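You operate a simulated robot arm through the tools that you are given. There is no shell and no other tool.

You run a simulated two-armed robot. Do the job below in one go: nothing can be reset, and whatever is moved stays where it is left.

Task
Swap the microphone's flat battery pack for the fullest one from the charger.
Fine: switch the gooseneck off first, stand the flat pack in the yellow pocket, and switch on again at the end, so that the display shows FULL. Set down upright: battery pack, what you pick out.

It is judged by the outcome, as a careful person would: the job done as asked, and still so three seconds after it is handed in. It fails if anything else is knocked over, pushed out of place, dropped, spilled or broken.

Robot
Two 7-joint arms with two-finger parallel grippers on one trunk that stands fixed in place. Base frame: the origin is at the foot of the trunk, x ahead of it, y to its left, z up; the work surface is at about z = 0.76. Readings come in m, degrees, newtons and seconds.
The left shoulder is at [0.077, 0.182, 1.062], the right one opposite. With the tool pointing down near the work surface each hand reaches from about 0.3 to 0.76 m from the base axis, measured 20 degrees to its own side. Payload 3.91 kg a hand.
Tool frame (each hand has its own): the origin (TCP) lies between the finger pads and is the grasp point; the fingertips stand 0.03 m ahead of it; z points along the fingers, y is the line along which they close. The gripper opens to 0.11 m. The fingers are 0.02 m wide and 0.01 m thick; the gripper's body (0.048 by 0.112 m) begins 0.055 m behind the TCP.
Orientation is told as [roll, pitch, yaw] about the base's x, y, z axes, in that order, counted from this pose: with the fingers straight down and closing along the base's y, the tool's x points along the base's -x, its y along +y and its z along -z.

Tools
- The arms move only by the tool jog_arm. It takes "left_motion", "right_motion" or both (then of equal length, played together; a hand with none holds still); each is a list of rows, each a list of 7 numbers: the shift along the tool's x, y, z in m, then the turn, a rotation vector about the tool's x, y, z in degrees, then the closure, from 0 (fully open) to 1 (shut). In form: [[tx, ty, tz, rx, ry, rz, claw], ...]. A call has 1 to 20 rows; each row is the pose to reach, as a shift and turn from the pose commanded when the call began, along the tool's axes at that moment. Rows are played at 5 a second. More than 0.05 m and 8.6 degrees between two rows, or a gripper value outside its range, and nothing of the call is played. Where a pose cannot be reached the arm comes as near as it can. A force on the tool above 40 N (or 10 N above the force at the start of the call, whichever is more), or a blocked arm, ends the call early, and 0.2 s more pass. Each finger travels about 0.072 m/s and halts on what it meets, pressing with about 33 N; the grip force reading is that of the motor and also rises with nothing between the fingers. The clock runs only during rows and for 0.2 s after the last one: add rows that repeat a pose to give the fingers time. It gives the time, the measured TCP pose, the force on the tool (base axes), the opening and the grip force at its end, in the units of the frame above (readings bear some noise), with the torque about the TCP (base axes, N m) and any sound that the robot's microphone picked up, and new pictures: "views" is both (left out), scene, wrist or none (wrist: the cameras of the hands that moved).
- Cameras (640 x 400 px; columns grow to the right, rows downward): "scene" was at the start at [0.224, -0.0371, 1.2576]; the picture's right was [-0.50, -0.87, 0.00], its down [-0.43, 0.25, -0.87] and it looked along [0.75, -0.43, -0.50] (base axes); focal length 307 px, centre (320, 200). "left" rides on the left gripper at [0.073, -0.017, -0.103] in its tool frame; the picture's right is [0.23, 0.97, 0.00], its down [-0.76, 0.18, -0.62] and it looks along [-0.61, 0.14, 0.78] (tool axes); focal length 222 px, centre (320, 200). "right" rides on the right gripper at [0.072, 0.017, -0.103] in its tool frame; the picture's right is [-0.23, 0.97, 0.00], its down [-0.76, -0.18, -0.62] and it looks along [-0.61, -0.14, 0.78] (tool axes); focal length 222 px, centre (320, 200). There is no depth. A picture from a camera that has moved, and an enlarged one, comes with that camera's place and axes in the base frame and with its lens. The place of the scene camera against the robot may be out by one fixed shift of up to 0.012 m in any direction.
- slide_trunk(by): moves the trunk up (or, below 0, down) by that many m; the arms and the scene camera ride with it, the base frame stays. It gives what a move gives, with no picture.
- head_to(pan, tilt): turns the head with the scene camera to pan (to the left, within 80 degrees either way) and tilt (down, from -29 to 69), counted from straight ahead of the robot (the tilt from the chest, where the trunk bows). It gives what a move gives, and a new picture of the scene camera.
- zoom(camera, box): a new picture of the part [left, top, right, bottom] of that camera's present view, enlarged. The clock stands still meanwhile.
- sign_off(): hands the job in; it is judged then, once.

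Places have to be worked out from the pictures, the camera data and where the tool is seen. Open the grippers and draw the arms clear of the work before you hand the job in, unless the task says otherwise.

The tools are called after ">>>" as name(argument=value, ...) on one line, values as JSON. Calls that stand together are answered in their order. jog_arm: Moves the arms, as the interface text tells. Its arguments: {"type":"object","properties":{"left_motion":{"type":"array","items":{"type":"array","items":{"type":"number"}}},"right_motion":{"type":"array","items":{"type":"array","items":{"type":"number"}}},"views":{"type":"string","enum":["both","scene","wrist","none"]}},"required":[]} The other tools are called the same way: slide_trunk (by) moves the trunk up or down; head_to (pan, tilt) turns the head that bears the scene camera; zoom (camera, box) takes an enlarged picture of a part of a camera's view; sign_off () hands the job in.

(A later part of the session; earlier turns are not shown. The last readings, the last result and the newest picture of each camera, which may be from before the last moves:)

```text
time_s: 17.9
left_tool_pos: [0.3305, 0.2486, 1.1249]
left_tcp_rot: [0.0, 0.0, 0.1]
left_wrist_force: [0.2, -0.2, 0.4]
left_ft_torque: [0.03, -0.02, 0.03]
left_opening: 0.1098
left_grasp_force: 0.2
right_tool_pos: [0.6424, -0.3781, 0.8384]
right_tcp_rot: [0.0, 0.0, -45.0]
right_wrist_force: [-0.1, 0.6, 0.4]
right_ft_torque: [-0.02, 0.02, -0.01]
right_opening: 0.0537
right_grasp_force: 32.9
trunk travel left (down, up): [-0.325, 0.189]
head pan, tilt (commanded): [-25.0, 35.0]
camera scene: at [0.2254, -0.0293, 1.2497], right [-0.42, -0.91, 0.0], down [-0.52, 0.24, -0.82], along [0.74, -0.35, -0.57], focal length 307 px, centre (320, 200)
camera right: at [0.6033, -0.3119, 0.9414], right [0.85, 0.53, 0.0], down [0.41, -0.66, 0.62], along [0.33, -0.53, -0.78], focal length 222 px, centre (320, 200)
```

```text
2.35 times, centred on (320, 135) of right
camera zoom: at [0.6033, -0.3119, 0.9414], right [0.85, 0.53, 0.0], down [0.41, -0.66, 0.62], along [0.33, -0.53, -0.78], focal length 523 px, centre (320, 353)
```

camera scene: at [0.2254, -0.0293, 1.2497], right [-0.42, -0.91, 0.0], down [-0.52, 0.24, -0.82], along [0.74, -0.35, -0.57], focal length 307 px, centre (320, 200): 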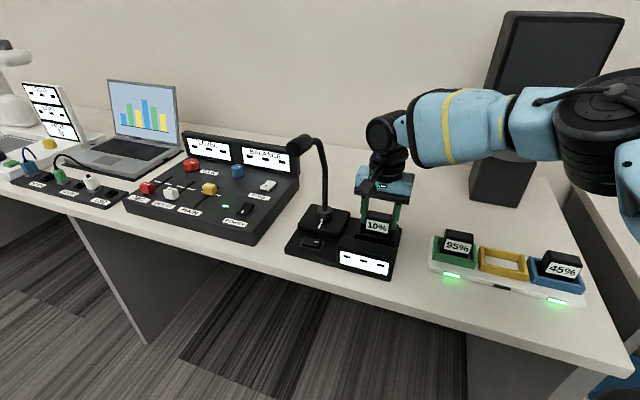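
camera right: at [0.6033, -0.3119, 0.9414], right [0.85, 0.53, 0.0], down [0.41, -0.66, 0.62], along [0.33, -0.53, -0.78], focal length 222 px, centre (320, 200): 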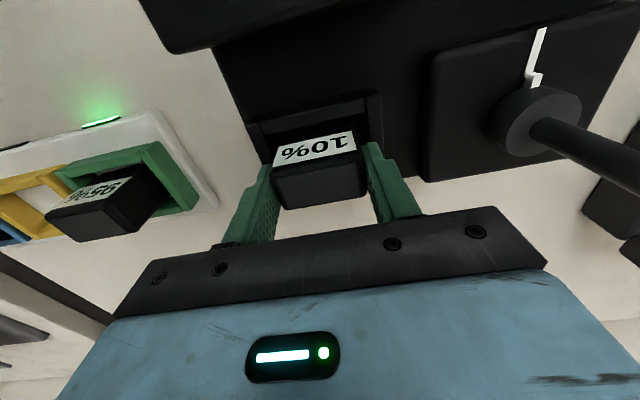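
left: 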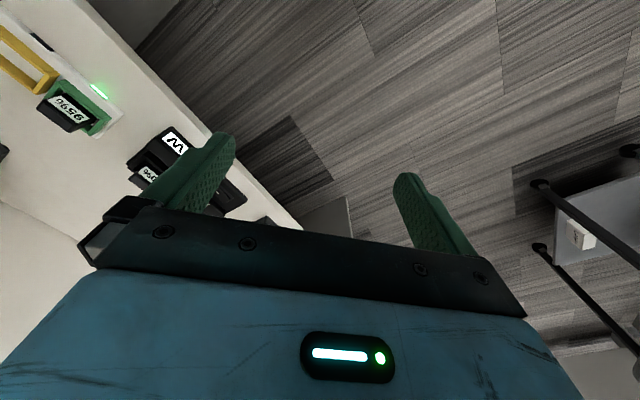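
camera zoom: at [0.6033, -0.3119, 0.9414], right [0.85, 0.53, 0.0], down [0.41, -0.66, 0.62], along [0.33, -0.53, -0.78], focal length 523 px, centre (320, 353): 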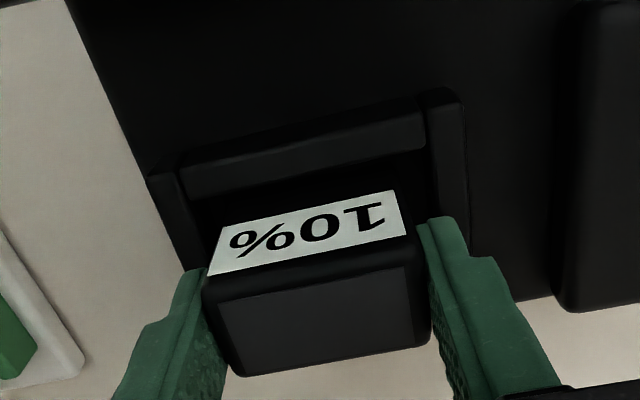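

Gripped at 53.7 mm with no disturbance to the base. I lift straight up slowly, 10 cm.

>>> jog_arm(right_motion=[[0, 0, -0.01, 0, 0, 0, 1], [0, 0, -0.02, 0, 0, 0, 1], [0, 0, -0.035, 0, 0, 0, 1], [0, 0, -0.055, 0, 0, 0, 1], [0, 0, -0.08, 0, 0, 0, 1], [0, 0, -0.1, 0, 0, 0, 1], [0, 0, -0.11, 0, 0, 0, 1]], views="both")

>>> zoom(camera="scene", box=[300, 120, 460, 280])

>>> zoom(camera="right", box=[200, 30, 440, 220])

```text
time_s: 19.5
left_tool_pos: [0.3322, 0.2493, 1.1259]
left_tcp_rot: [0.0, 0.1, 0.1]
left_wrist_force: [-0.5, -0.2, -0.1]
left_ft_torque: [0.0, -0.05, -0.02]
left_opening: 0.1099
left_grasp_force: 0.0
right_tool_pos: [0.6425, -0.376, 0.9483]
right_tcp_rot: [0.0, 0.0, -44.9]
right_wrist_force: [0.0, -0.4, -1.1]
right_ft_torque: [0.01, 0.01, 0.02]
right_opening: 0.0536
right_grasp_force: 33.3
trunk travel left (down, up): [-0.325, 0.189]
head pan, tilt (commanded): [-25.0, 35.0]
camera scene: at [0.2254, -0.0293, 1.2496], right [-0.42, -0.91, 0.0], down [-0.52, 0.24, -0.82], along [0.74, -0.35, -0.57], focal length 307 px, centre (320, 200)
camera right: at [0.6039, -0.3104, 1.0514], right [0.85, 0.53, 0.0], down [0.41, -0.66, 0.62], along [0.33, -0.53, -0.78], focal length 222 px, centre (320, 200)
```

scene: 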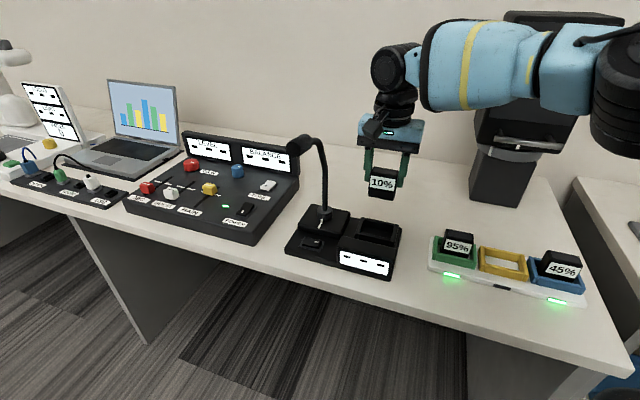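
right: 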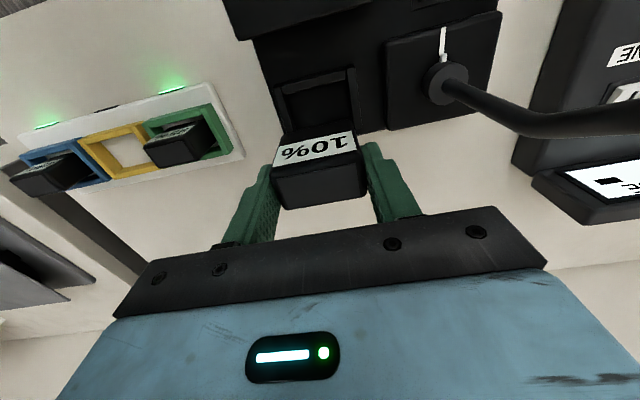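

```text
2.50 times, centred on (380, 200) of scene
camera zoom: at [0.2254, -0.0293, 1.2496], right [-0.42, -0.91, 0.0], down [-0.52, 0.24, -0.82], along [0.74, -0.35, -0.57], focal length 768 px, centre (170, 200)
```

zoom: 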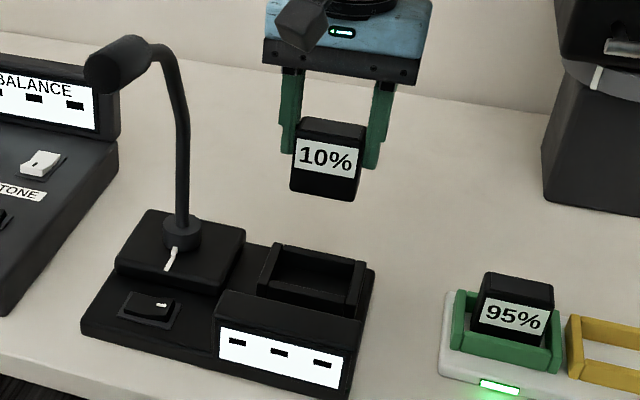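

```text
2.11 times, centred on (320, 125) of right
camera zoom: at [0.6039, -0.3104, 1.0514], right [0.85, 0.53, 0.0], down [0.41, -0.66, 0.62], along [0.33, -0.53, -0.78], focal length 468 px, centre (320, 358)
```

zoom: 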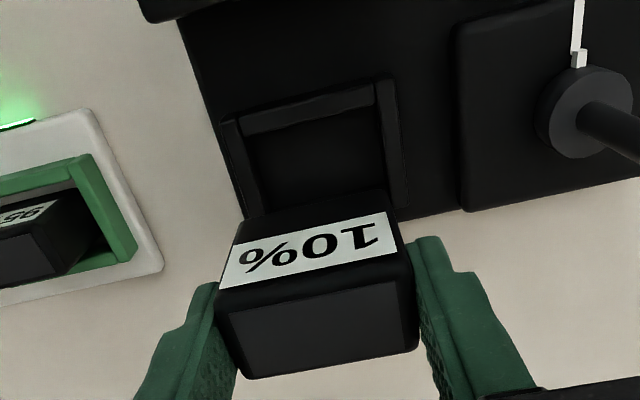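

The pack is held upright and the pocket is empty. The yellow pocket's centre is at about (0.458, -0.555) from two independent views. I carry the pack along the bench line at this height, over the green pack with about 7 cm to spare, and stop above it.

>>> jog_arm(right_motion=[[0.001, -0.03, 0, 0, 0, 0, 1], [0.002, -0.065, 0, 0, 0, 0, 1], [0.003, -0.1, 0, 0, 0, 0, 1], [0.004, -0.14, 0, 0, 0, 0, 1], [0.0046, -0.18, 0, 0, 0, 0, 1], [0.0046, -0.22, 0, 0, 0, 0, 1], [0.0046, -0.245, 0, 0, 0, 0, 1], [0.0046, -0.2556, 0, 0, 0, 0, 1], [0.0046, -0.2556, 0, 0, 0, 0, 1]], views="both")

>>> zoom(camera="scene", box=[410, 150, 610, 320])

>>> zoom(camera="right", box=[180, 20, 460, 220])

```text
time_s: 21.5
left_tool_pos: [0.3315, 0.2491, 1.1257]
left_tcp_rot: [0.1, 0.0, 0.1]
left_wrist_force: [0.3, -0.8, 0.8]
left_ft_torque: [0.02, 0.02, -0.02]
left_opening: 0.11
left_grasp_force: 0.1
right_tool_pos: [0.4569, -0.5518, 0.9466]
right_tcp_rot: [0.0, 0.0, -44.9]
right_wrist_force: [0.0, -0.1, -1.9]
right_ft_torque: [-0.03, 0.0, -0.01]
right_opening: 0.0535
right_grasp_force: 33.4
trunk travel left (down, up): [-0.325, 0.189]
head pan, tilt (commanded): [-25.0, 35.0]
camera scene: at [0.2255, -0.0294, 1.2496], right [-0.42, -0.91, 0.0], down [-0.52, 0.24, -0.82], along [0.74, -0.35, -0.57], focal length 307 px, centre (320, 200)
camera right: at [0.4177, -0.4868, 1.0504], right [0.85, 0.53, 0.0], down [0.41, -0.66, 0.62], along [0.33, -0.53, -0.78], focal length 222 px, centre (320, 200)
```

scene: 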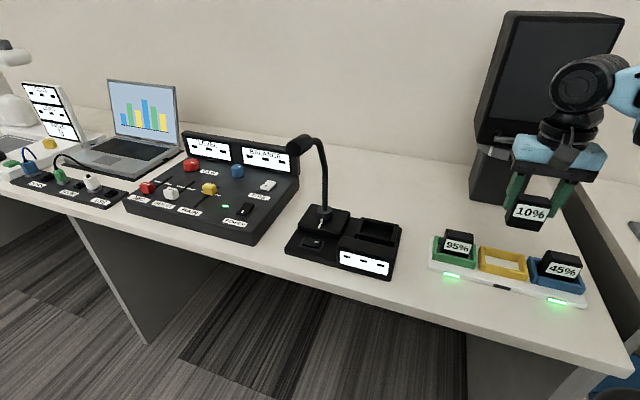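
right: 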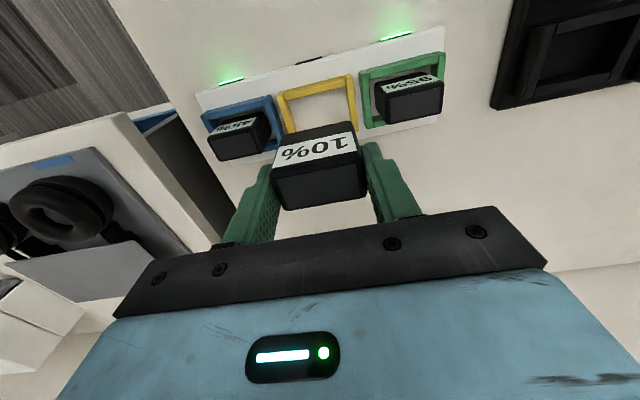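

```text
2.35 times, centred on (510, 235) of scene
camera zoom: at [0.2255, -0.0294, 1.2496], right [-0.42, -0.91, 0.0], down [-0.52, 0.24, -0.82], along [0.74, -0.35, -0.57], focal length 722 px, centre (-127, 118)
```

zoom: 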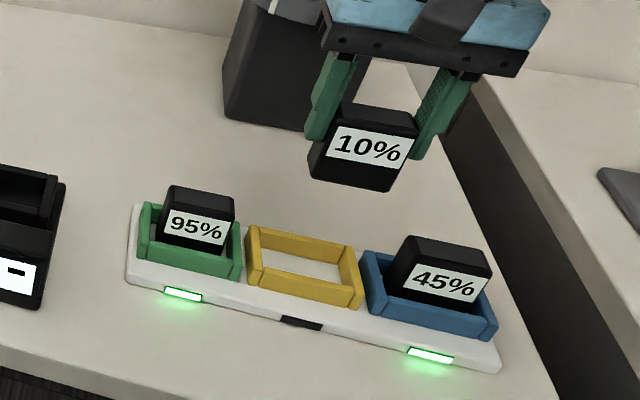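

```text
2.00 times, centred on (320, 120) of right
camera zoom: at [0.4177, -0.4868, 1.0504], right [0.85, 0.53, 0.0], down [0.41, -0.66, 0.62], along [0.33, -0.53, -0.78], focal length 444 px, centre (320, 360)
```

zoom: 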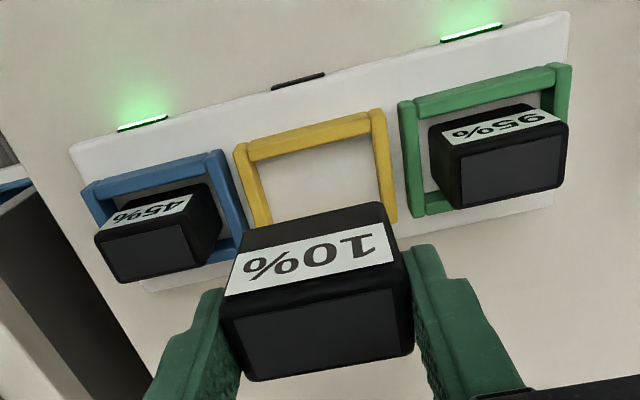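

The charger runs parallel to the hand's axis. The held pack sits centred in the grip, and the yellow pocket lies about 5–7 mm further back (n) and in line along the row. I shift 5 mm back, lower until the pack's underside is about 2 cm above the walls, and re-measure.

>>> jog_arm(right_motion=[[-0.003, 0, 0.015, 0, 0, 0, 1], [-0.005, 0, 0.035, 0, 0, 0, 1], [-0.005, 0, 0.055, 0, 0, 0, 1], [-0.005, 0, 0.07, 0, 0, 0, 1], [-0.005, 0, 0.07, 0, 0, 0, 1]], views="both")

>>> zoom(camera="scene", box=[410, 190, 610, 320])

>>> zoom(camera="right", box=[180, 20, 460, 220])

```text
time_s: 22.7
left_tool_pos: [0.3319, 0.2481, 1.1265]
left_tcp_rot: [0.1, 0.0, 0.1]
left_wrist_force: [0.1, 0.4, 0.0]
left_ft_torque: [-0.02, -0.01, -0.01]
left_opening: 0.1099
left_grasp_force: 0.0
right_tool_pos: [0.4607, -0.5588, 0.8793]
right_tcp_rot: [0.0, 0.0, -44.9]
right_wrist_force: [0.6, 0.0, -1.3]
right_ft_torque: [0.0, 0.03, -0.03]
right_opening: 0.0538
right_grasp_force: 33.0
trunk travel left (down, up): [-0.325, 0.189]
head pan, tilt (commanded): [-25.0, 35.0]
camera scene: at [0.2253, -0.0293, 1.2497], right [-0.42, -0.91, 0.0], down [-0.52, 0.24, -0.82], along [0.74, -0.35, -0.57], focal length 307 px, centre (320, 200)
camera right: at [0.4221, -0.4924, 0.9823], right [0.85, 0.53, 0.0], down [0.41, -0.66, 0.62], along [0.33, -0.53, -0.78], focal length 222 px, centre (320, 200)
```

scene: 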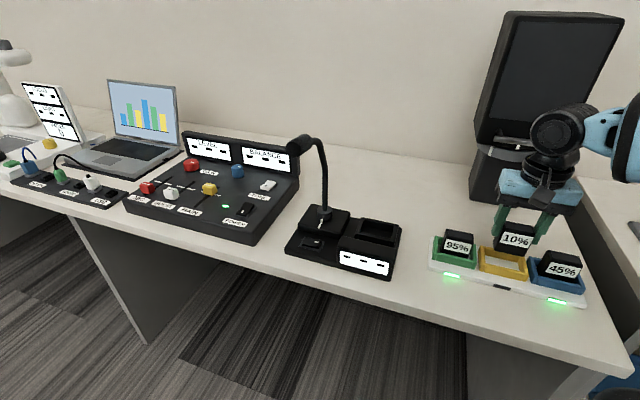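
right: 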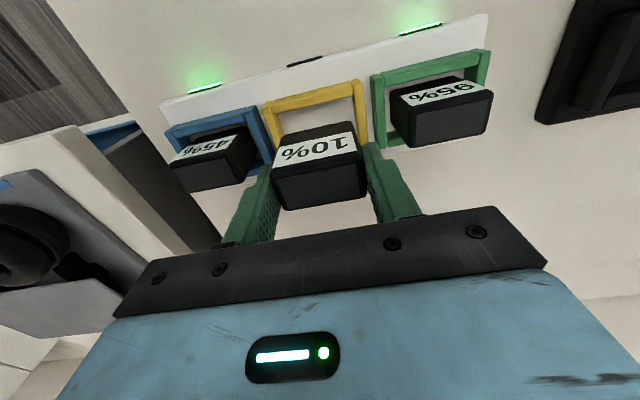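

```text
3.08 times, centred on (510, 255) of scene
camera zoom: at [0.2253, -0.0293, 1.2497], right [-0.42, -0.91, 0.0], down [-0.52, 0.24, -0.82], along [0.74, -0.35, -0.57], focal length 945 px, centre (-265, 31)
```

zoom: 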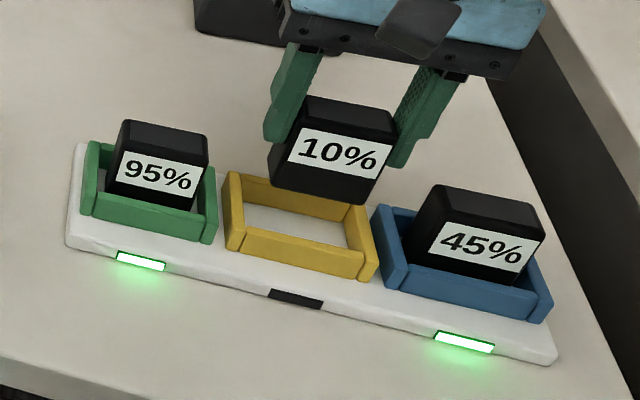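

```text
2.00 times, centred on (320, 120) of right
camera zoom: at [0.4221, -0.4924, 0.9823], right [0.85, 0.53, 0.0], down [0.41, -0.66, 0.62], along [0.33, -0.53, -0.78], focal length 444 px, centre (320, 360)
```

zoom: 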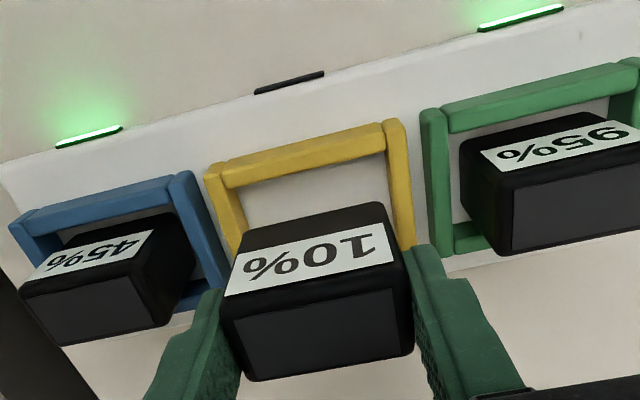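

The pack hangs centred over the yellow pocket to within about 2 mm, with roughly 5 mm of play each way. I correct that 1.5 mm and lower it into the pocket, stopping a little above the expected floor.

>>> jog_arm(right_motion=[[0.0015, 0, 0.01, 0, 0, 0, 1], [0.0015, 0, 0.02, 0, 0, 0, 1], [0.0015, 0, 0.028, 0, 0, 0, 1], [0.0015, 0, 0.034, 0, 0, 0, 1], [0.0015, 0, 0.039, 0, 0, 0, 1], [0.0015, 0, 0.042, 0, 0, 0, 1]], views="both")

>>> zoom(camera="scene", box=[410, 190, 610, 320])

>>> zoom(camera="right", box=[180, 40, 460, 220])

```text
time_s: 24.1
left_tool_pos: [0.3321, 0.2492, 1.1264]
left_tcp_rot: [0.0, 0.0, 0.1]
left_wrist_force: [0.5, -0.2, -0.3]
left_ft_torque: [-0.02, 0.02, 0.02]
left_opening: 0.1102
left_grasp_force: 0.0
right_tool_pos: [0.4607, -0.5548, 0.8356]
right_tcp_rot: [0.0, 0.0, -45.0]
right_wrist_force: [0.5, -0.3, -1.2]
right_ft_torque: [0.0, 0.01, 0.01]
right_opening: 0.0539
right_grasp_force: 32.8
trunk travel left (down, up): [-0.325, 0.189]
head pan, tilt (commanded): [-25.0, 35.0]
camera scene: at [0.2254, -0.0294, 1.2496], right [-0.42, -0.91, 0.0], down [-0.52, 0.24, -0.82], along [0.74, -0.35, -0.57], focal length 307 px, centre (320, 200)
camera right: at [0.4223, -0.4901, 0.9388], right [0.85, 0.53, 0.0], down [0.41, -0.66, 0.62], along [0.33, -0.53, -0.78], focal length 222 px, centre (320, 200)
```

scene: 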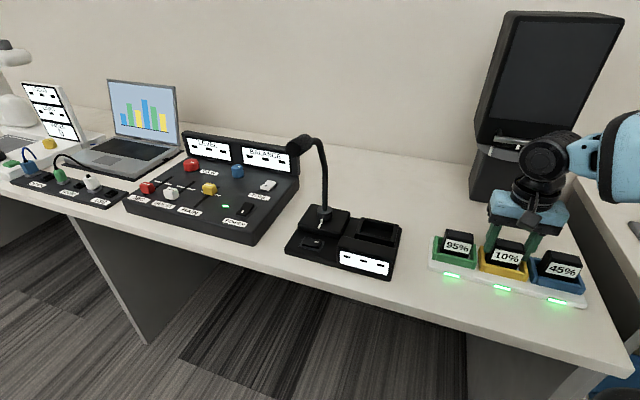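
right: 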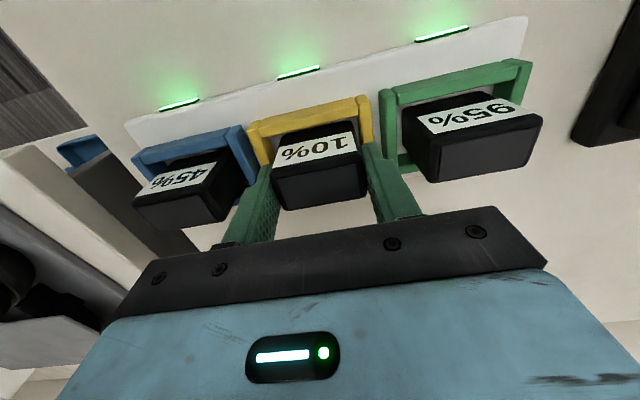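

```text
3.08 times, centred on (510, 255) of scene
camera zoom: at [0.2254, -0.0294, 1.2496], right [-0.42, -0.91, 0.0], down [-0.52, 0.24, -0.82], along [0.74, -0.35, -0.57], focal length 945 px, centre (-265, 31)
```

zoom: 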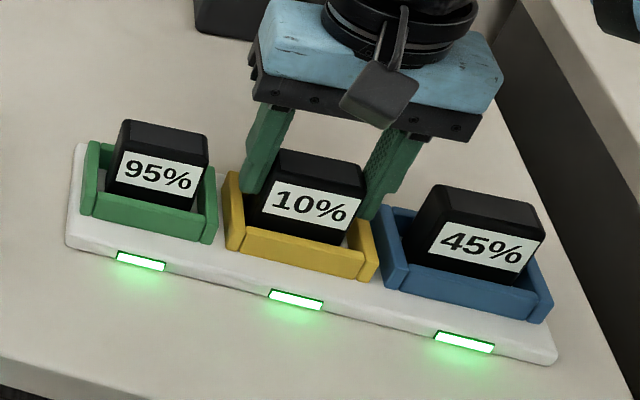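

```text
2.22 times, centred on (320, 130) of right
camera zoom: at [0.4223, -0.4901, 0.9388], right [0.85, 0.53, 0.0], down [0.41, -0.66, 0.62], along [0.33, -0.53, -0.78], focal length 494 px, centre (320, 356)
```

zoom: 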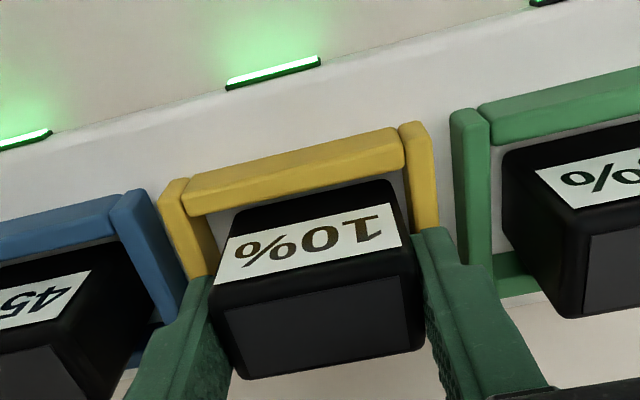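

The yellow pocket's light has come on, and the 10% label sits within about a millimetre of its neighbours' level. I lower in 1 mm steps until I feel the floor.

>>> jog_arm(right_motion=[[0, 0, 0.001, 0, 0, 0, 1], [0, 0, 0.002, 0, 0, 0, 1], [0, 0, 0.003, 0, 0, 0, 1]], views="none")

```text
time_s: 24.9
left_tool_pos: [0.3327, 0.2488, 1.126]
left_tcp_rot: [0.0, 0.0, 0.1]
left_wrist_force: [-0.4, 0.6, -0.7]
left_ft_torque: [0.02, 0.0, -0.04]
left_opening: 0.1099
left_grasp_force: 0.1
right_tool_pos: [0.4616, -0.5558, 0.8341]
right_tcp_rot: [0.1, 0.0, -45.0]
right_wrist_force: [0.0, 0.6, -1.6]
right_ft_torque: [-0.01, 0.02, 0.0]
right_opening: 0.0535
right_grasp_force: 32.8
trunk travel left (down, up): [-0.325, 0.189]
head pan, tilt (commanded): [-25.0, 35.0]
```

No contact force yet at z≈0.834. I keep lowering in 1 mm steps.

>>> jog_arm(right_motion=[[0, 0, 0.001, 0, 0, 0, 1], [0, 0, 0.002, 0, 0, 0, 1], [0, 0, 0.003, 0, 0, 0, 1]], views="none")

```text
time_s: 25.7
left_tool_pos: [0.3305, 0.2502, 1.1264]
left_tcp_rot: [-0.2, -0.1, 0.2]
left_wrist_force: [0.8, -0.1, -0.6]
left_ft_torque: [0.0, 0.0, 0.01]
left_opening: 0.1101
left_grasp_force: 0.0
right_tool_pos: [0.4617, -0.5586, 0.8313]
right_tcp_rot: [0.0, -0.3, -45.0]
right_wrist_force: [-3.7, -2.4, 13.0]
right_ft_torque: [-0.07, 0.41, 0.08]
right_opening: 0.0535
right_grasp_force: 32.6
trunk travel left (down, up): [-0.325, 0.189]
head pan, tilt (commanded): [-25.0, 35.0]
```

13 N upward: the pack has met something at z≈0.831, about where the floor should be. I look before letting go.

>>> zoom(camera="scene", box=[410, 190, 610, 320])

>>> zoom(camera="right", box=[180, 40, 460, 220])

```text
3.08 times, centred on (510, 255) of scene
camera zoom: at [0.2241, -0.0287, 1.25], right [-0.42, -0.91, 0.0], down [-0.52, 0.24, -0.82], along [0.74, -0.35, -0.57], focal length 945 px, centre (-265, 31)
```

zoom: 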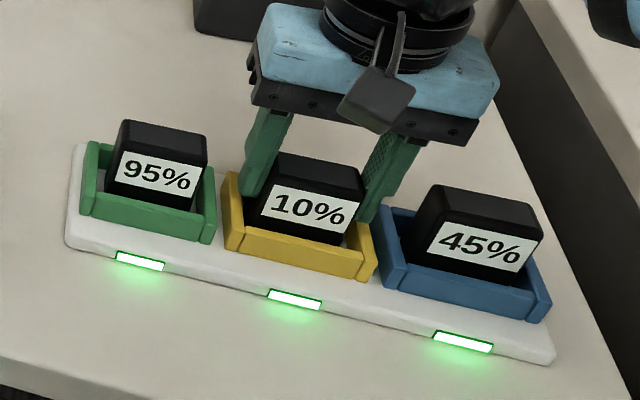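

```text
2.22 times, centred on (320, 130) of right
camera zoom: at [0.4222, -0.4916, 0.9349], right [0.85, 0.53, 0.0], down [0.41, -0.66, 0.63], along [0.33, -0.53, -0.78], focal length 494 px, centre (320, 356)
```

zoom: 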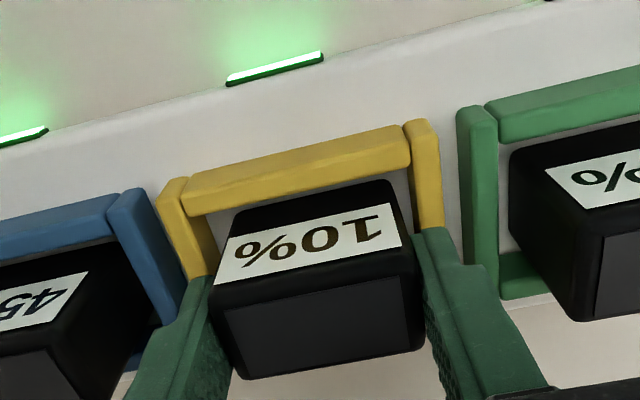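

The 10% pack stands level with its neighbours inside the yellow pocket, so that was the floor. I ease off 1 mm and open just to 75 mm (so the fingers don't touch the neighbouring packs), then rise straight up.

>>> jog_arm(right_motion=[[0, 0, -0.001, 0, 0, 0, 1], [0, 0, -0.0015, 0, 0, 0, 0.45], [0, 0, -0.0015, 0, 0, 0, 0.32], [0, 0, -0.0015, 0, 0, 0, 0.32], [0, 0, -0.0015, 0, 0, 0, 0.32]], views="both")

>>> zoom(camera="scene", box=[410, 190, 610, 320])

>>> zoom(camera="right", box=[180, 40, 460, 220])

```text
time_s: 26.9
left_tool_pos: [0.331, 0.2489, 1.1264]
left_tcp_rot: [0.0, 0.0, 0.1]
left_wrist_force: [0.6, 0.4, -0.3]
left_ft_torque: [-0.02, -0.02, -0.01]
left_opening: 0.1099
left_grasp_force: 0.1
right_tool_pos: [0.4611, -0.556, 0.8314]
right_tcp_rot: [0.0, 0.0, -45.1]
right_wrist_force: [0.1, 0.6, 0.1]
right_ft_torque: [-0.02, 0.04, 0.01]
right_opening: 0.0748
right_grasp_force: 0.1
trunk travel left (down, up): [-0.325, 0.189]
head pan, tilt (commanded): [-25.0, 35.0]
camera scene: at [0.2254, -0.0294, 1.2496], right [-0.42, -0.91, 0.0], down [-0.52, 0.24, -0.82], along [0.74, -0.35, -0.57], focal length 307 px, centre (320, 200)
camera right: at [0.4227, -0.4917, 0.9344], right [0.85, 0.53, 0.0], down [0.41, -0.66, 0.62], along [0.33, -0.53, -0.78], focal length 222 px, centre (320, 200)
```

scene: 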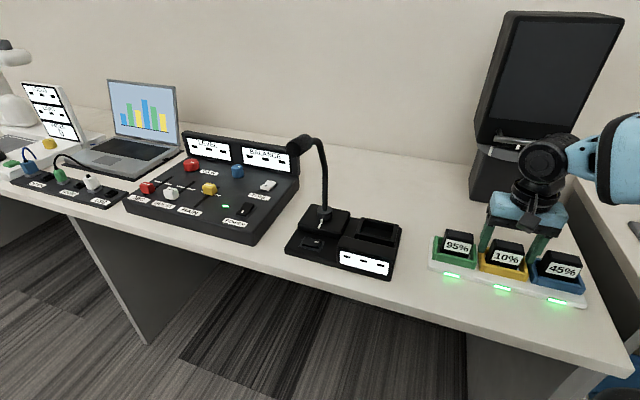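
right: 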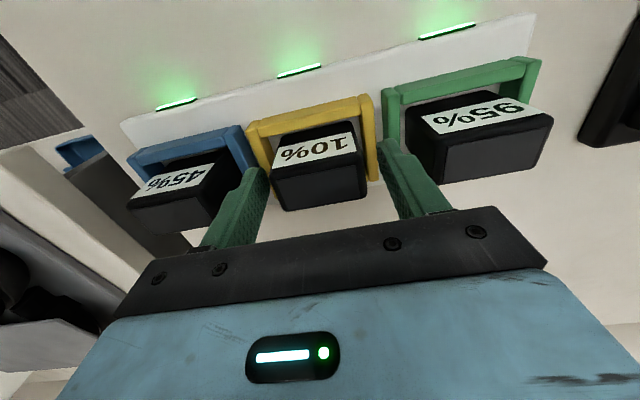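

```text
3.08 times, centred on (510, 255) of scene
camera zoom: at [0.2254, -0.0294, 1.2496], right [-0.42, -0.91, 0.0], down [-0.52, 0.24, -0.82], along [0.74, -0.35, -0.57], focal length 945 px, centre (-265, 31)
```

zoom: 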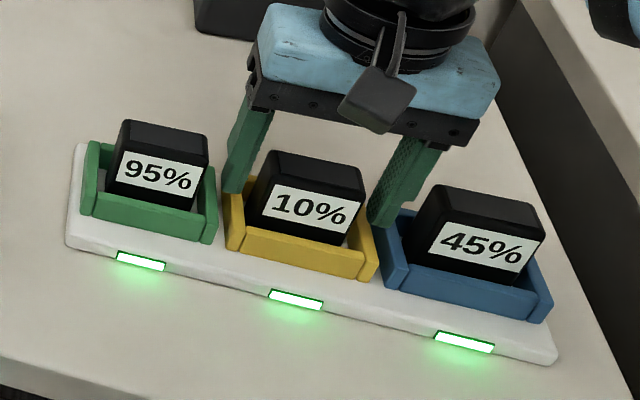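

```text
2.22 times, centred on (320, 130) of right
camera zoom: at [0.4227, -0.4917, 0.9344], right [0.85, 0.53, 0.0], down [0.41, -0.66, 0.62], along [0.33, -0.53, -0.78], focal length 494 px, centre (320, 356)
```

zoom: 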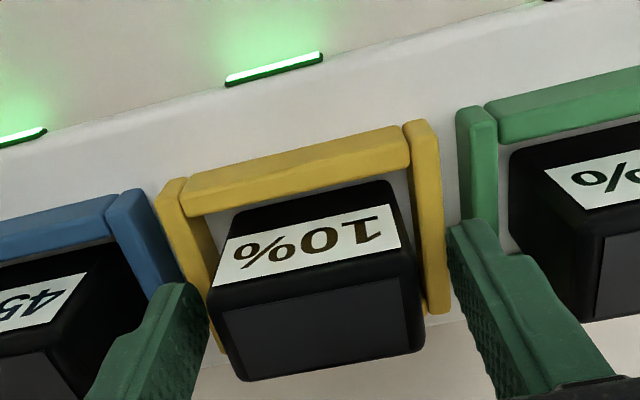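

The flat pack stands free and upright in the yellow pocket with its light on. I rise straight up, then move 9.2 cm left along the row to over the 95% pack.

>>> jog_arm(right_motion=[[0, 0, -0.015, 0, 0, 0, 0.32], [0, 0, -0.04, 0, 0, 0, 0.32], [0, 0, -0.075, 0, 0, 0, 0.32], [0, 0.02, -0.1, 0, 0, 0, 0.32], [0, 0.055, -0.1, 0, 0, 0, 0.32], [0, 0.085, -0.1, 0, 0, 0, 0.32], [0, 0.092, -0.1, 0, 0, 0, 0.32], [0, 0.092, -0.1, 0, 0, 0, 0.32]], views="both")

>>> zoom(camera="right", box=[200, 40, 440, 200])

>>> zoom(camera="scene", box=[410, 150, 610, 320])

```text
time_s: 28.7
left_tool_pos: [0.3317, 0.2485, 1.1252]
left_tcp_rot: [-0.1, 0.0, 0.1]
left_wrist_force: [-0.1, -0.2, 0.1]
left_ft_torque: [-0.03, -0.02, -0.01]
left_opening: 0.1101
left_grasp_force: 0.0
right_tool_pos: [0.524, -0.4899, 0.9331]
right_tcp_rot: [0.0, 0.0, -45.0]
right_wrist_force: [-0.2, -0.1, -0.3]
right_ft_torque: [0.01, -0.02, 0.02]
right_opening: 0.0751
right_grasp_force: 0.1
trunk travel left (down, up): [-0.325, 0.189]
head pan, tilt (commanded): [-25.0, 35.0]
camera scene: at [0.2254, -0.0292, 1.2497], right [-0.42, -0.91, 0.0], down [-0.52, 0.24, -0.82], along [0.74, -0.35, -0.57], focal length 307 px, centre (320, 200)
camera right: at [0.4866, -0.4253, 1.0362], right [0.85, 0.53, 0.0], down [0.41, -0.66, 0.62], along [0.33, -0.53, -0.78], focal length 222 px, centre (320, 200)
```

scene: 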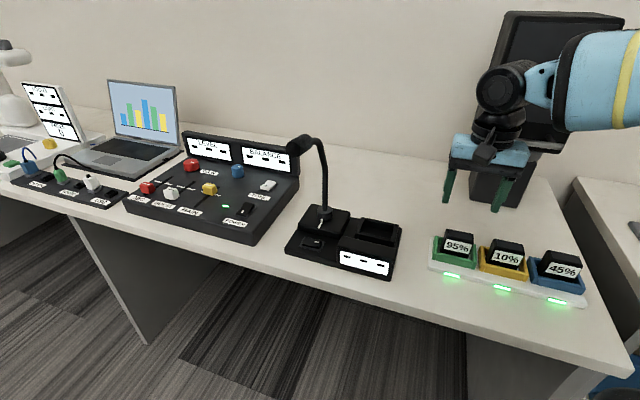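
right: 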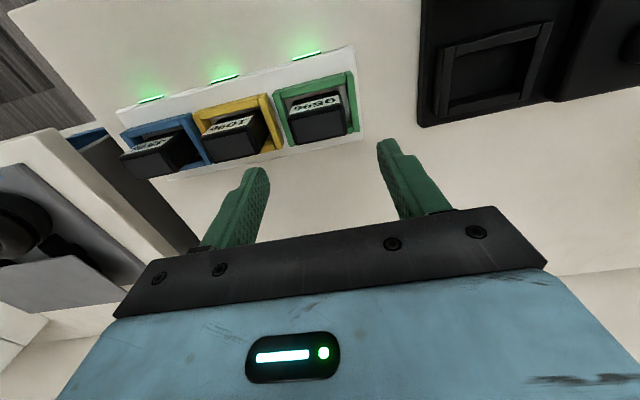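

```text
2.50 times, centred on (320, 120) of right
camera zoom: at [0.4866, -0.4253, 1.0362], right [0.85, 0.53, 0.0], down [0.41, -0.66, 0.62], along [0.33, -0.53, -0.78], focal length 555 px, centre (320, 400)
```

zoom: 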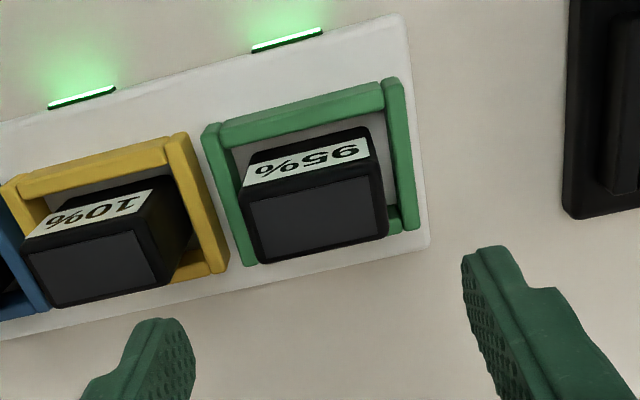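

```text
2.35 times, centred on (510, 235) of scene
camera zoom: at [0.2254, -0.0292, 1.2497], right [-0.42, -0.91, 0.0], down [-0.52, 0.24, -0.82], along [0.74, -0.35, -0.57], focal length 722 px, centre (-127, 118)
```

zoom: 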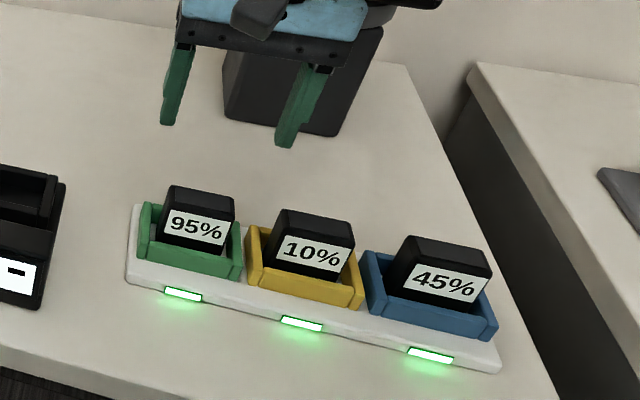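

The 95% pack is aligned, its centre 3 mm further back and 2 mm right of the TCP. I correct that, descend to the same height at which the flat pack was released, and close on it.

>>> jog_arm(right_motion=[[-0.003, -0.002, 0.02, 0, 0, 0, 0.32], [-0.003, -0.002, 0.05, 0, 0, 0, 0.32], [-0.003, -0.002, 0.075, 0, 0, 0, 0.32], [-0.003, -0.002, 0.09, 0, 0, 0, 0.32], [-0.003, -0.002, 0.1, 0, 0, 0, 0.32], [-0.003, -0.002, 0.1, 0, 0, 0, 0.32]], views="wrist")

>>> zoom(camera="right", box=[180, 40, 460, 220])

>>> zoom(camera="scene", box=[410, 190, 610, 320])

```text
time_s: 30.1
left_tool_pos: [0.3321, 0.2488, 1.1248]
left_tcp_rot: [0.1, 0.0, 0.2]
left_wrist_force: [-0.3, 0.4, -0.4]
left_ft_torque: [0.03, 0.02, 0.01]
left_opening: 0.1101
left_grasp_force: 0.0
right_tool_pos: [0.5258, -0.4957, 0.8322]
right_tcp_rot: [0.0, -0.2, -45.0]
right_wrist_force: [-0.8, 0.6, 0.6]
right_ft_torque: [-0.03, 0.0, 0.01]
right_opening: 0.0749
right_grasp_force: 0.1
trunk travel left (down, up): [-0.325, 0.189]
head pan, tilt (commanded): [-25.0, 35.0]
camera right: at [0.4869, -0.4297, 0.9341], right [0.85, 0.53, 0.0], down [0.41, -0.66, 0.62], along [0.33, -0.53, -0.78], focal length 222 px, centre (320, 200)
```

right: 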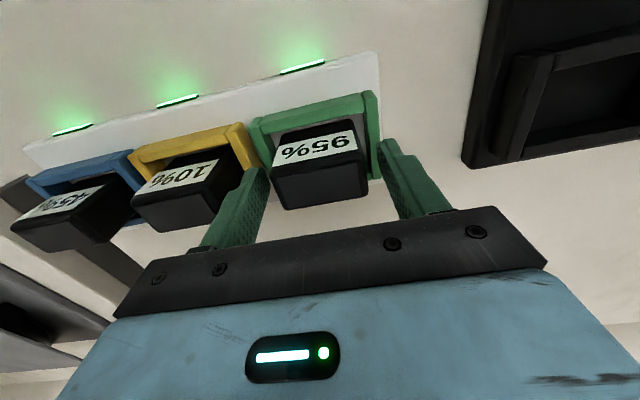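

```text
2.22 times, centred on (320, 130) of right
camera zoom: at [0.4869, -0.4297, 0.9341], right [0.85, 0.53, 0.0], down [0.41, -0.66, 0.62], along [0.33, -0.53, -0.78], focal length 494 px, centre (320, 356)
```

zoom: 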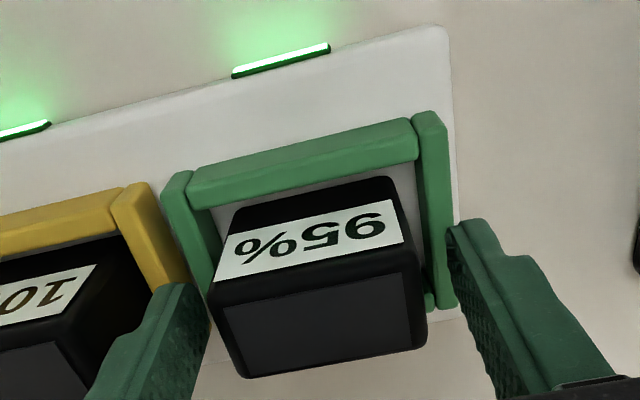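

```text
3.08 times, centred on (510, 255) of scene
camera zoom: at [0.2252, -0.0293, 1.2497], right [-0.42, -0.91, 0.0], down [-0.52, 0.24, -0.82], along [0.74, -0.35, -0.57], focal length 945 px, centre (-265, 31)
```

zoom: 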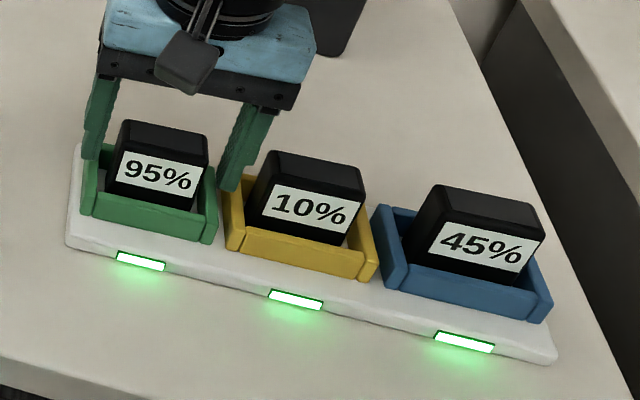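

The pack's image position matches the earlier centred grip almost exactly. I close on it and lift slowly.

>>> jog_arm(right_motion=[[0, 0, 0, 0, 0, 0, 0.45], [0, 0, 0, 0, 0, 0, 0.7], [0, 0, 0, 0, 0, 0, 1], [0, 0, 0, 0, 0, 0, 1], [0, 0, 0, 0, 0, 0, 1]], views="none")

>>> jog_arm(right_motion=[[0, 0, -0.008, 0, 0, 0, 1], [0, 0, -0.02, 0, 0, 0, 1], [0, 0, -0.04, 0, 0, 0, 1], [0, 0, -0.065, 0, 0, 0, 1], [0, 0, -0.09, 0, 0, 0, 1], [0, 0, -0.11, 0, 0, 0, 1], [0, 0, -0.115, 0, 0, 0, 1]], views="both")

>>> zoom(camera="scene", box=[410, 150, 610, 320])

>>> zoom(camera="right", box=[180, 40, 460, 220])

```text
time_s: 31.3
left_tool_pos: [0.3327, 0.2492, 1.1256]
left_tcp_rot: [0.0, -0.1, 0.1]
left_wrist_force: [0.4, -1.0, 0.0]
left_ft_torque: [0.02, 0.01, 0.01]
left_opening: 0.1099
left_grasp_force: 0.1
right_tool_pos: [0.5265, -0.4947, 0.8311]
right_tcp_rot: [0.0, 0.0, -45.0]
right_wrist_force: [0.3, -0.4, 0.9]
right_ft_torque: [0.03, 0.05, -0.01]
right_opening: 0.0534
right_grasp_force: 32.4
trunk travel left (down, up): [-0.325, 0.189]
head pan, tilt (commanded): [-25.0, 35.0]
```

```text
time_s: 32.9
left_tool_pos: [0.331, 0.2489, 1.126]
left_tcp_rot: [-0.1, 0.0, 0.1]
left_wrist_force: [-0.3, -0.1, -1.0]
left_ft_torque: [-0.03, 0.02, 0.01]
left_opening: 0.11
left_grasp_force: 0.2
right_tool_pos: [0.5272, -0.4973, 0.9461]
right_tcp_rot: [0.0, 0.0, -44.9]
right_wrist_force: [-0.3, -0.1, -1.8]
right_ft_torque: [-0.01, -0.04, -0.02]
right_opening: 0.0536
right_grasp_force: 33.1
trunk travel left (down, up): [-0.325, 0.189]
head pan, tilt (commanded): [-25.0, 35.0]
camera scene: at [0.2254, -0.0295, 1.2496], right [-0.42, -0.91, 0.0], down [-0.52, 0.24, -0.82], along [0.74, -0.35, -0.57], focal length 307 px, centre (320, 200)
camera right: at [0.4879, -0.4316, 1.0494], right [0.85, 0.53, 0.0], down [0.41, -0.66, 0.62], along [0.33, -0.53, -0.78], focal length 222 px, centre (320, 200)
```

scene: 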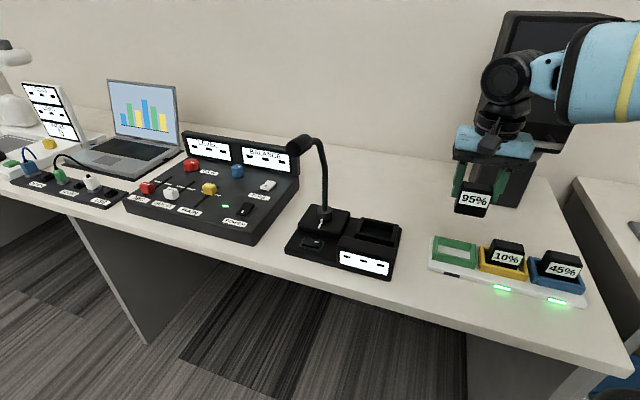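
right: 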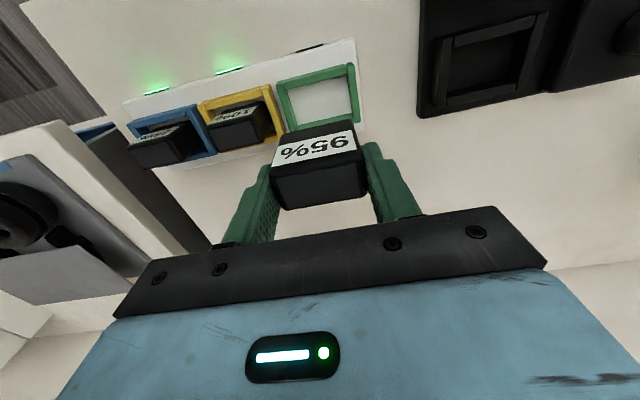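

```text
2.35 times, centred on (510, 235) of scene
camera zoom: at [0.2254, -0.0295, 1.2496], right [-0.42, -0.91, 0.0], down [-0.52, 0.24, -0.82], along [0.74, -0.35, -0.57], focal length 722 px, centre (-127, 118)
```

zoom: 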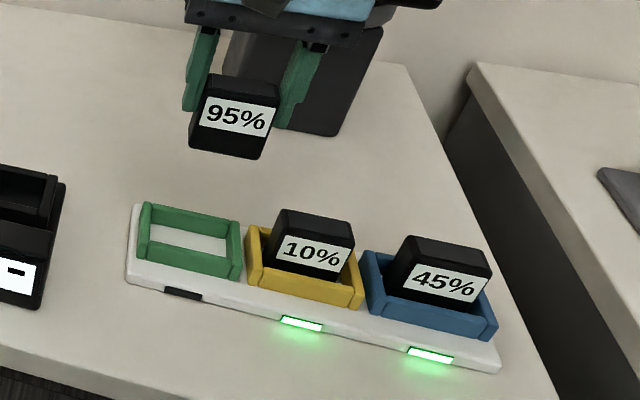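

```text
2.22 times, centred on (320, 130) of right
camera zoom: at [0.4879, -0.4316, 1.0494], right [0.85, 0.53, 0.0], down [0.41, -0.66, 0.62], along [0.33, -0.53, -0.78], focal length 494 px, centre (320, 356)
```

zoom: 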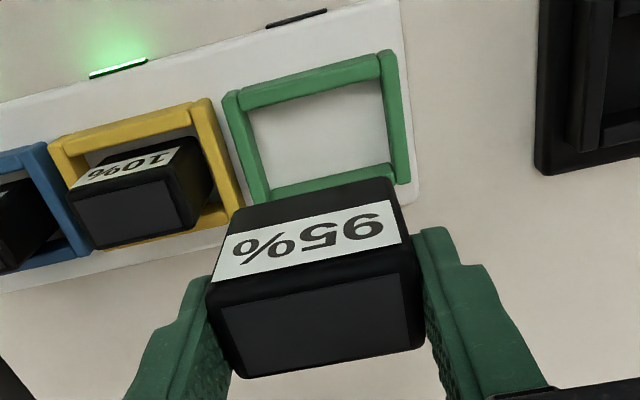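

The 95% pack is held just like the flat one was, and its light has gone out. I carry it back along the row to the pose where the flat pack was grasped, 11 cm above the base's pocket.

>>> jog_arm(right_motion=[[0, 0.03, 0, 0, 0, 0, 1], [0.001, 0.065, 0, 0, 0, 0, 1], [0.0019, 0.1, 0, 0, 0, 0, 1], [0.0019, 0.135, 0, 0, 0, 0, 1], [0.0019, 0.158, 0, 0, 0, 0, 1], [0.0019, 0.1656, 0, 0, 0, 0, 1], [0.0019, 0.1656, 0, 0, 0, 0, 1]], views="both")

>>> zoom(camera="scene", box=[300, 120, 460, 280])

>>> zoom(camera="right", box=[200, 30, 440, 220])

```text
time_s: 34.5
left_tool_pos: [0.332, 0.2496, 1.1251]
left_tcp_rot: [0.0, 0.0, 0.1]
left_wrist_force: [-0.9, 0.5, -0.1]
left_ft_torque: [-0.01, -0.01, -0.03]
left_opening: 0.1102
left_grasp_force: 0.1
right_tool_pos: [0.6447, -0.3735, 0.946]
right_tcp_rot: [0.0, 0.0, -45.0]
right_wrist_force: [0.3, -0.2, -1.8]
right_ft_torque: [0.01, 0.02, 0.0]
right_opening: 0.0537
right_grasp_force: 33.8
trunk travel left (down, up): [-0.325, 0.189]
head pan, tilt (commanded): [-25.0, 35.0]
camera scene: at [0.2254, -0.0294, 1.2496], right [-0.42, -0.91, 0.0], down [-0.52, 0.24, -0.82], along [0.74, -0.35, -0.57], focal length 307 px, centre (320, 200)
camera right: at [0.6062, -0.3094, 1.0489], right [0.85, 0.53, 0.0], down [0.41, -0.66, 0.62], along [0.33, -0.53, -0.78], focal length 222 px, centre (320, 200)
```

scene: 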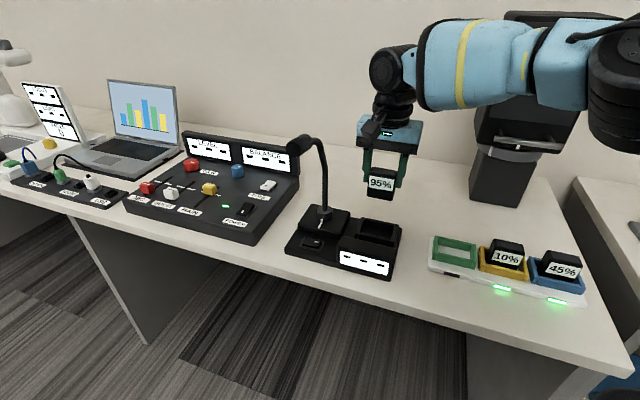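
right: 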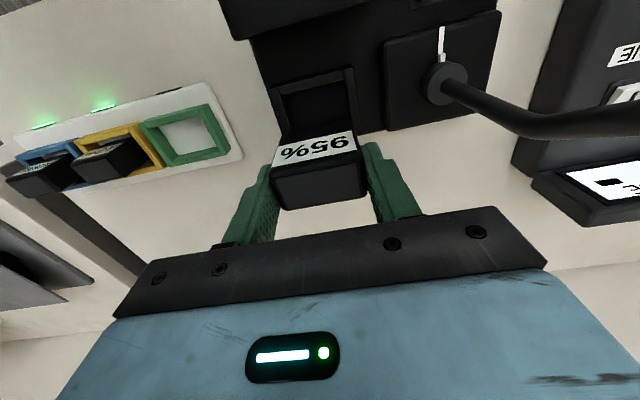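

```text
2.50 times, centred on (380, 200) of scene
camera zoom: at [0.2254, -0.0294, 1.2496], right [-0.42, -0.91, 0.0], down [-0.52, 0.24, -0.82], along [0.74, -0.35, -0.57], focal length 768 px, centre (170, 200)
```

zoom: 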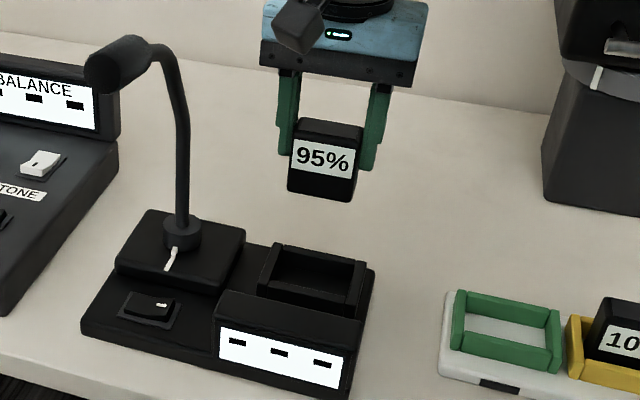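

```text
2.11 times, centred on (320, 125) of right
camera zoom: at [0.6062, -0.3094, 1.0489], right [0.85, 0.53, 0.0], down [0.41, -0.66, 0.62], along [0.33, -0.53, -0.78], focal length 468 px, centre (320, 358)
```

zoom: 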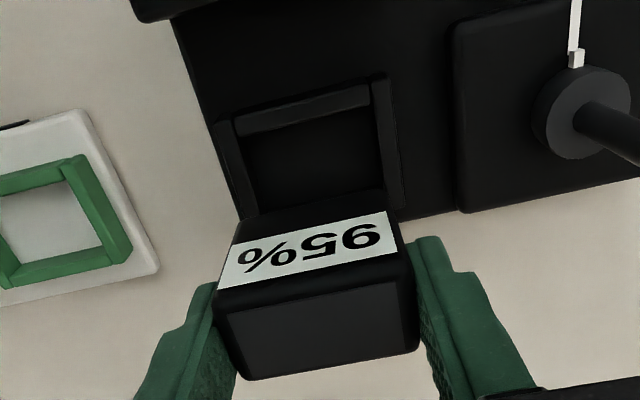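

Compared with the picture at the flat pack's lift-off, the hand is now about 3.5 mm too far left. I correct that and lower until the pack's underside is about 1 cm above the walls, then check again.

>>> jog_arm(right_motion=[[0, -0.002, 0.015, 0, 0, 0, 1], [0, -0.0035, 0.035, 0, 0, 0, 1], [0, -0.0035, 0.055, 0, 0, 0, 1], [0, -0.0035, 0.07, 0, 0, 0, 1], [0, -0.0035, 0.075, 0, 0, 0, 1], [0, -0.0035, 0.075, 0, 0, 0, 1]], views="both")

>>> zoom(camera="scene", box=[320, 150, 440, 270])

>>> zoom(camera="right", box=[200, 30, 440, 220])

```text
time_s: 35.9
left_tool_pos: [0.3311, 0.2488, 1.1259]
left_tcp_rot: [0.0, 0.0, 0.1]
left_wrist_force: [0.0, 0.4, 0.1]
left_ft_torque: [0.02, 0.04, 0.03]
left_opening: 0.11
left_grasp_force: 0.1
right_tool_pos: [0.6416, -0.3785, 0.8735]
right_tcp_rot: [0.0, -0.1, -45.0]
right_wrist_force: [-0.8, -0.3, -1.2]
right_ft_torque: [-0.02, 0.0, 0.03]
right_opening: 0.0535
right_grasp_force: 33.3
trunk travel left (down, up): [-0.325, 0.189]
head pan, tilt (commanded): [-25.0, 35.0]
camera scene: at [0.2254, -0.0294, 1.2496], right [-0.42, -0.91, 0.0], down [-0.52, 0.24, -0.82], along [0.74, -0.35, -0.57], focal length 307 px, centre (320, 200)
camera right: at [0.6024, -0.313, 0.9761], right [0.85, 0.53, 0.0], down [0.41, -0.66, 0.62], along [0.33, -0.53, -0.78], focal length 222 px, centre (320, 200)
```

scene: 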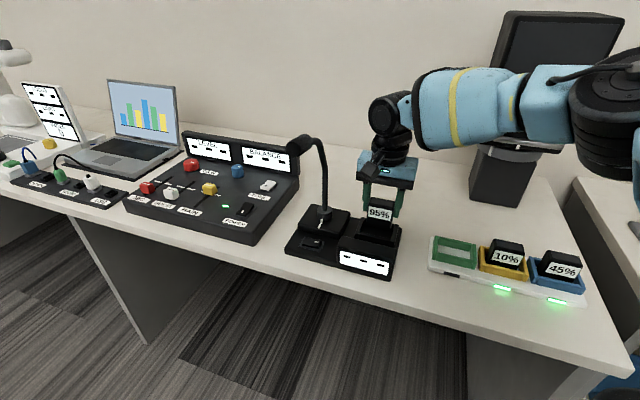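
right: 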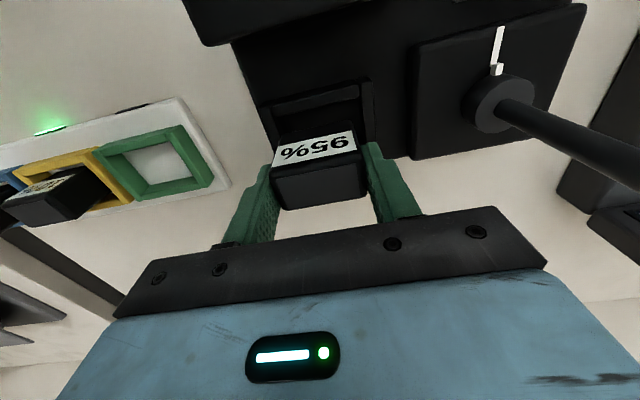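

```text
3.33 times, centred on (380, 210) of scene
camera zoom: at [0.2254, -0.0294, 1.2496], right [-0.42, -0.91, 0.0], down [-0.52, 0.24, -0.82], along [0.74, -0.35, -0.57], focal length 1023 px, centre (120, 167)
```

zoom: 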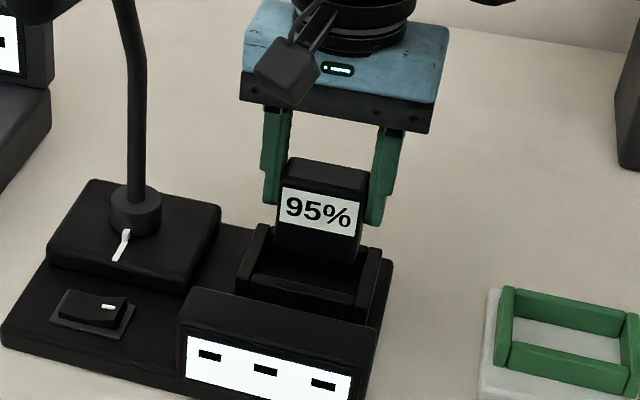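

```text
2.11 times, centred on (320, 125) of right
camera zoom: at [0.6024, -0.313, 0.9761], right [0.85, 0.53, 0.0], down [0.41, -0.66, 0.62], along [0.33, -0.53, -0.78], focal length 468 px, centre (320, 358)
```

zoom: 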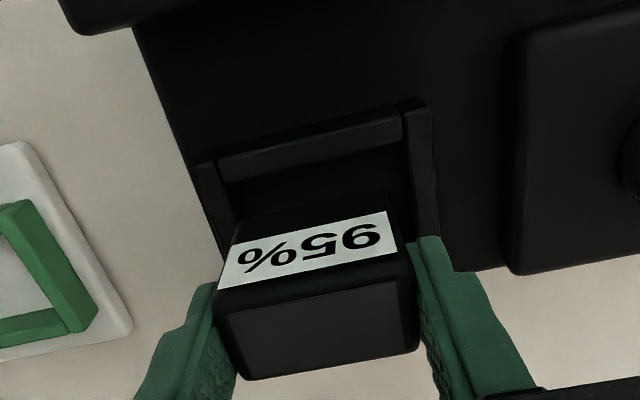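

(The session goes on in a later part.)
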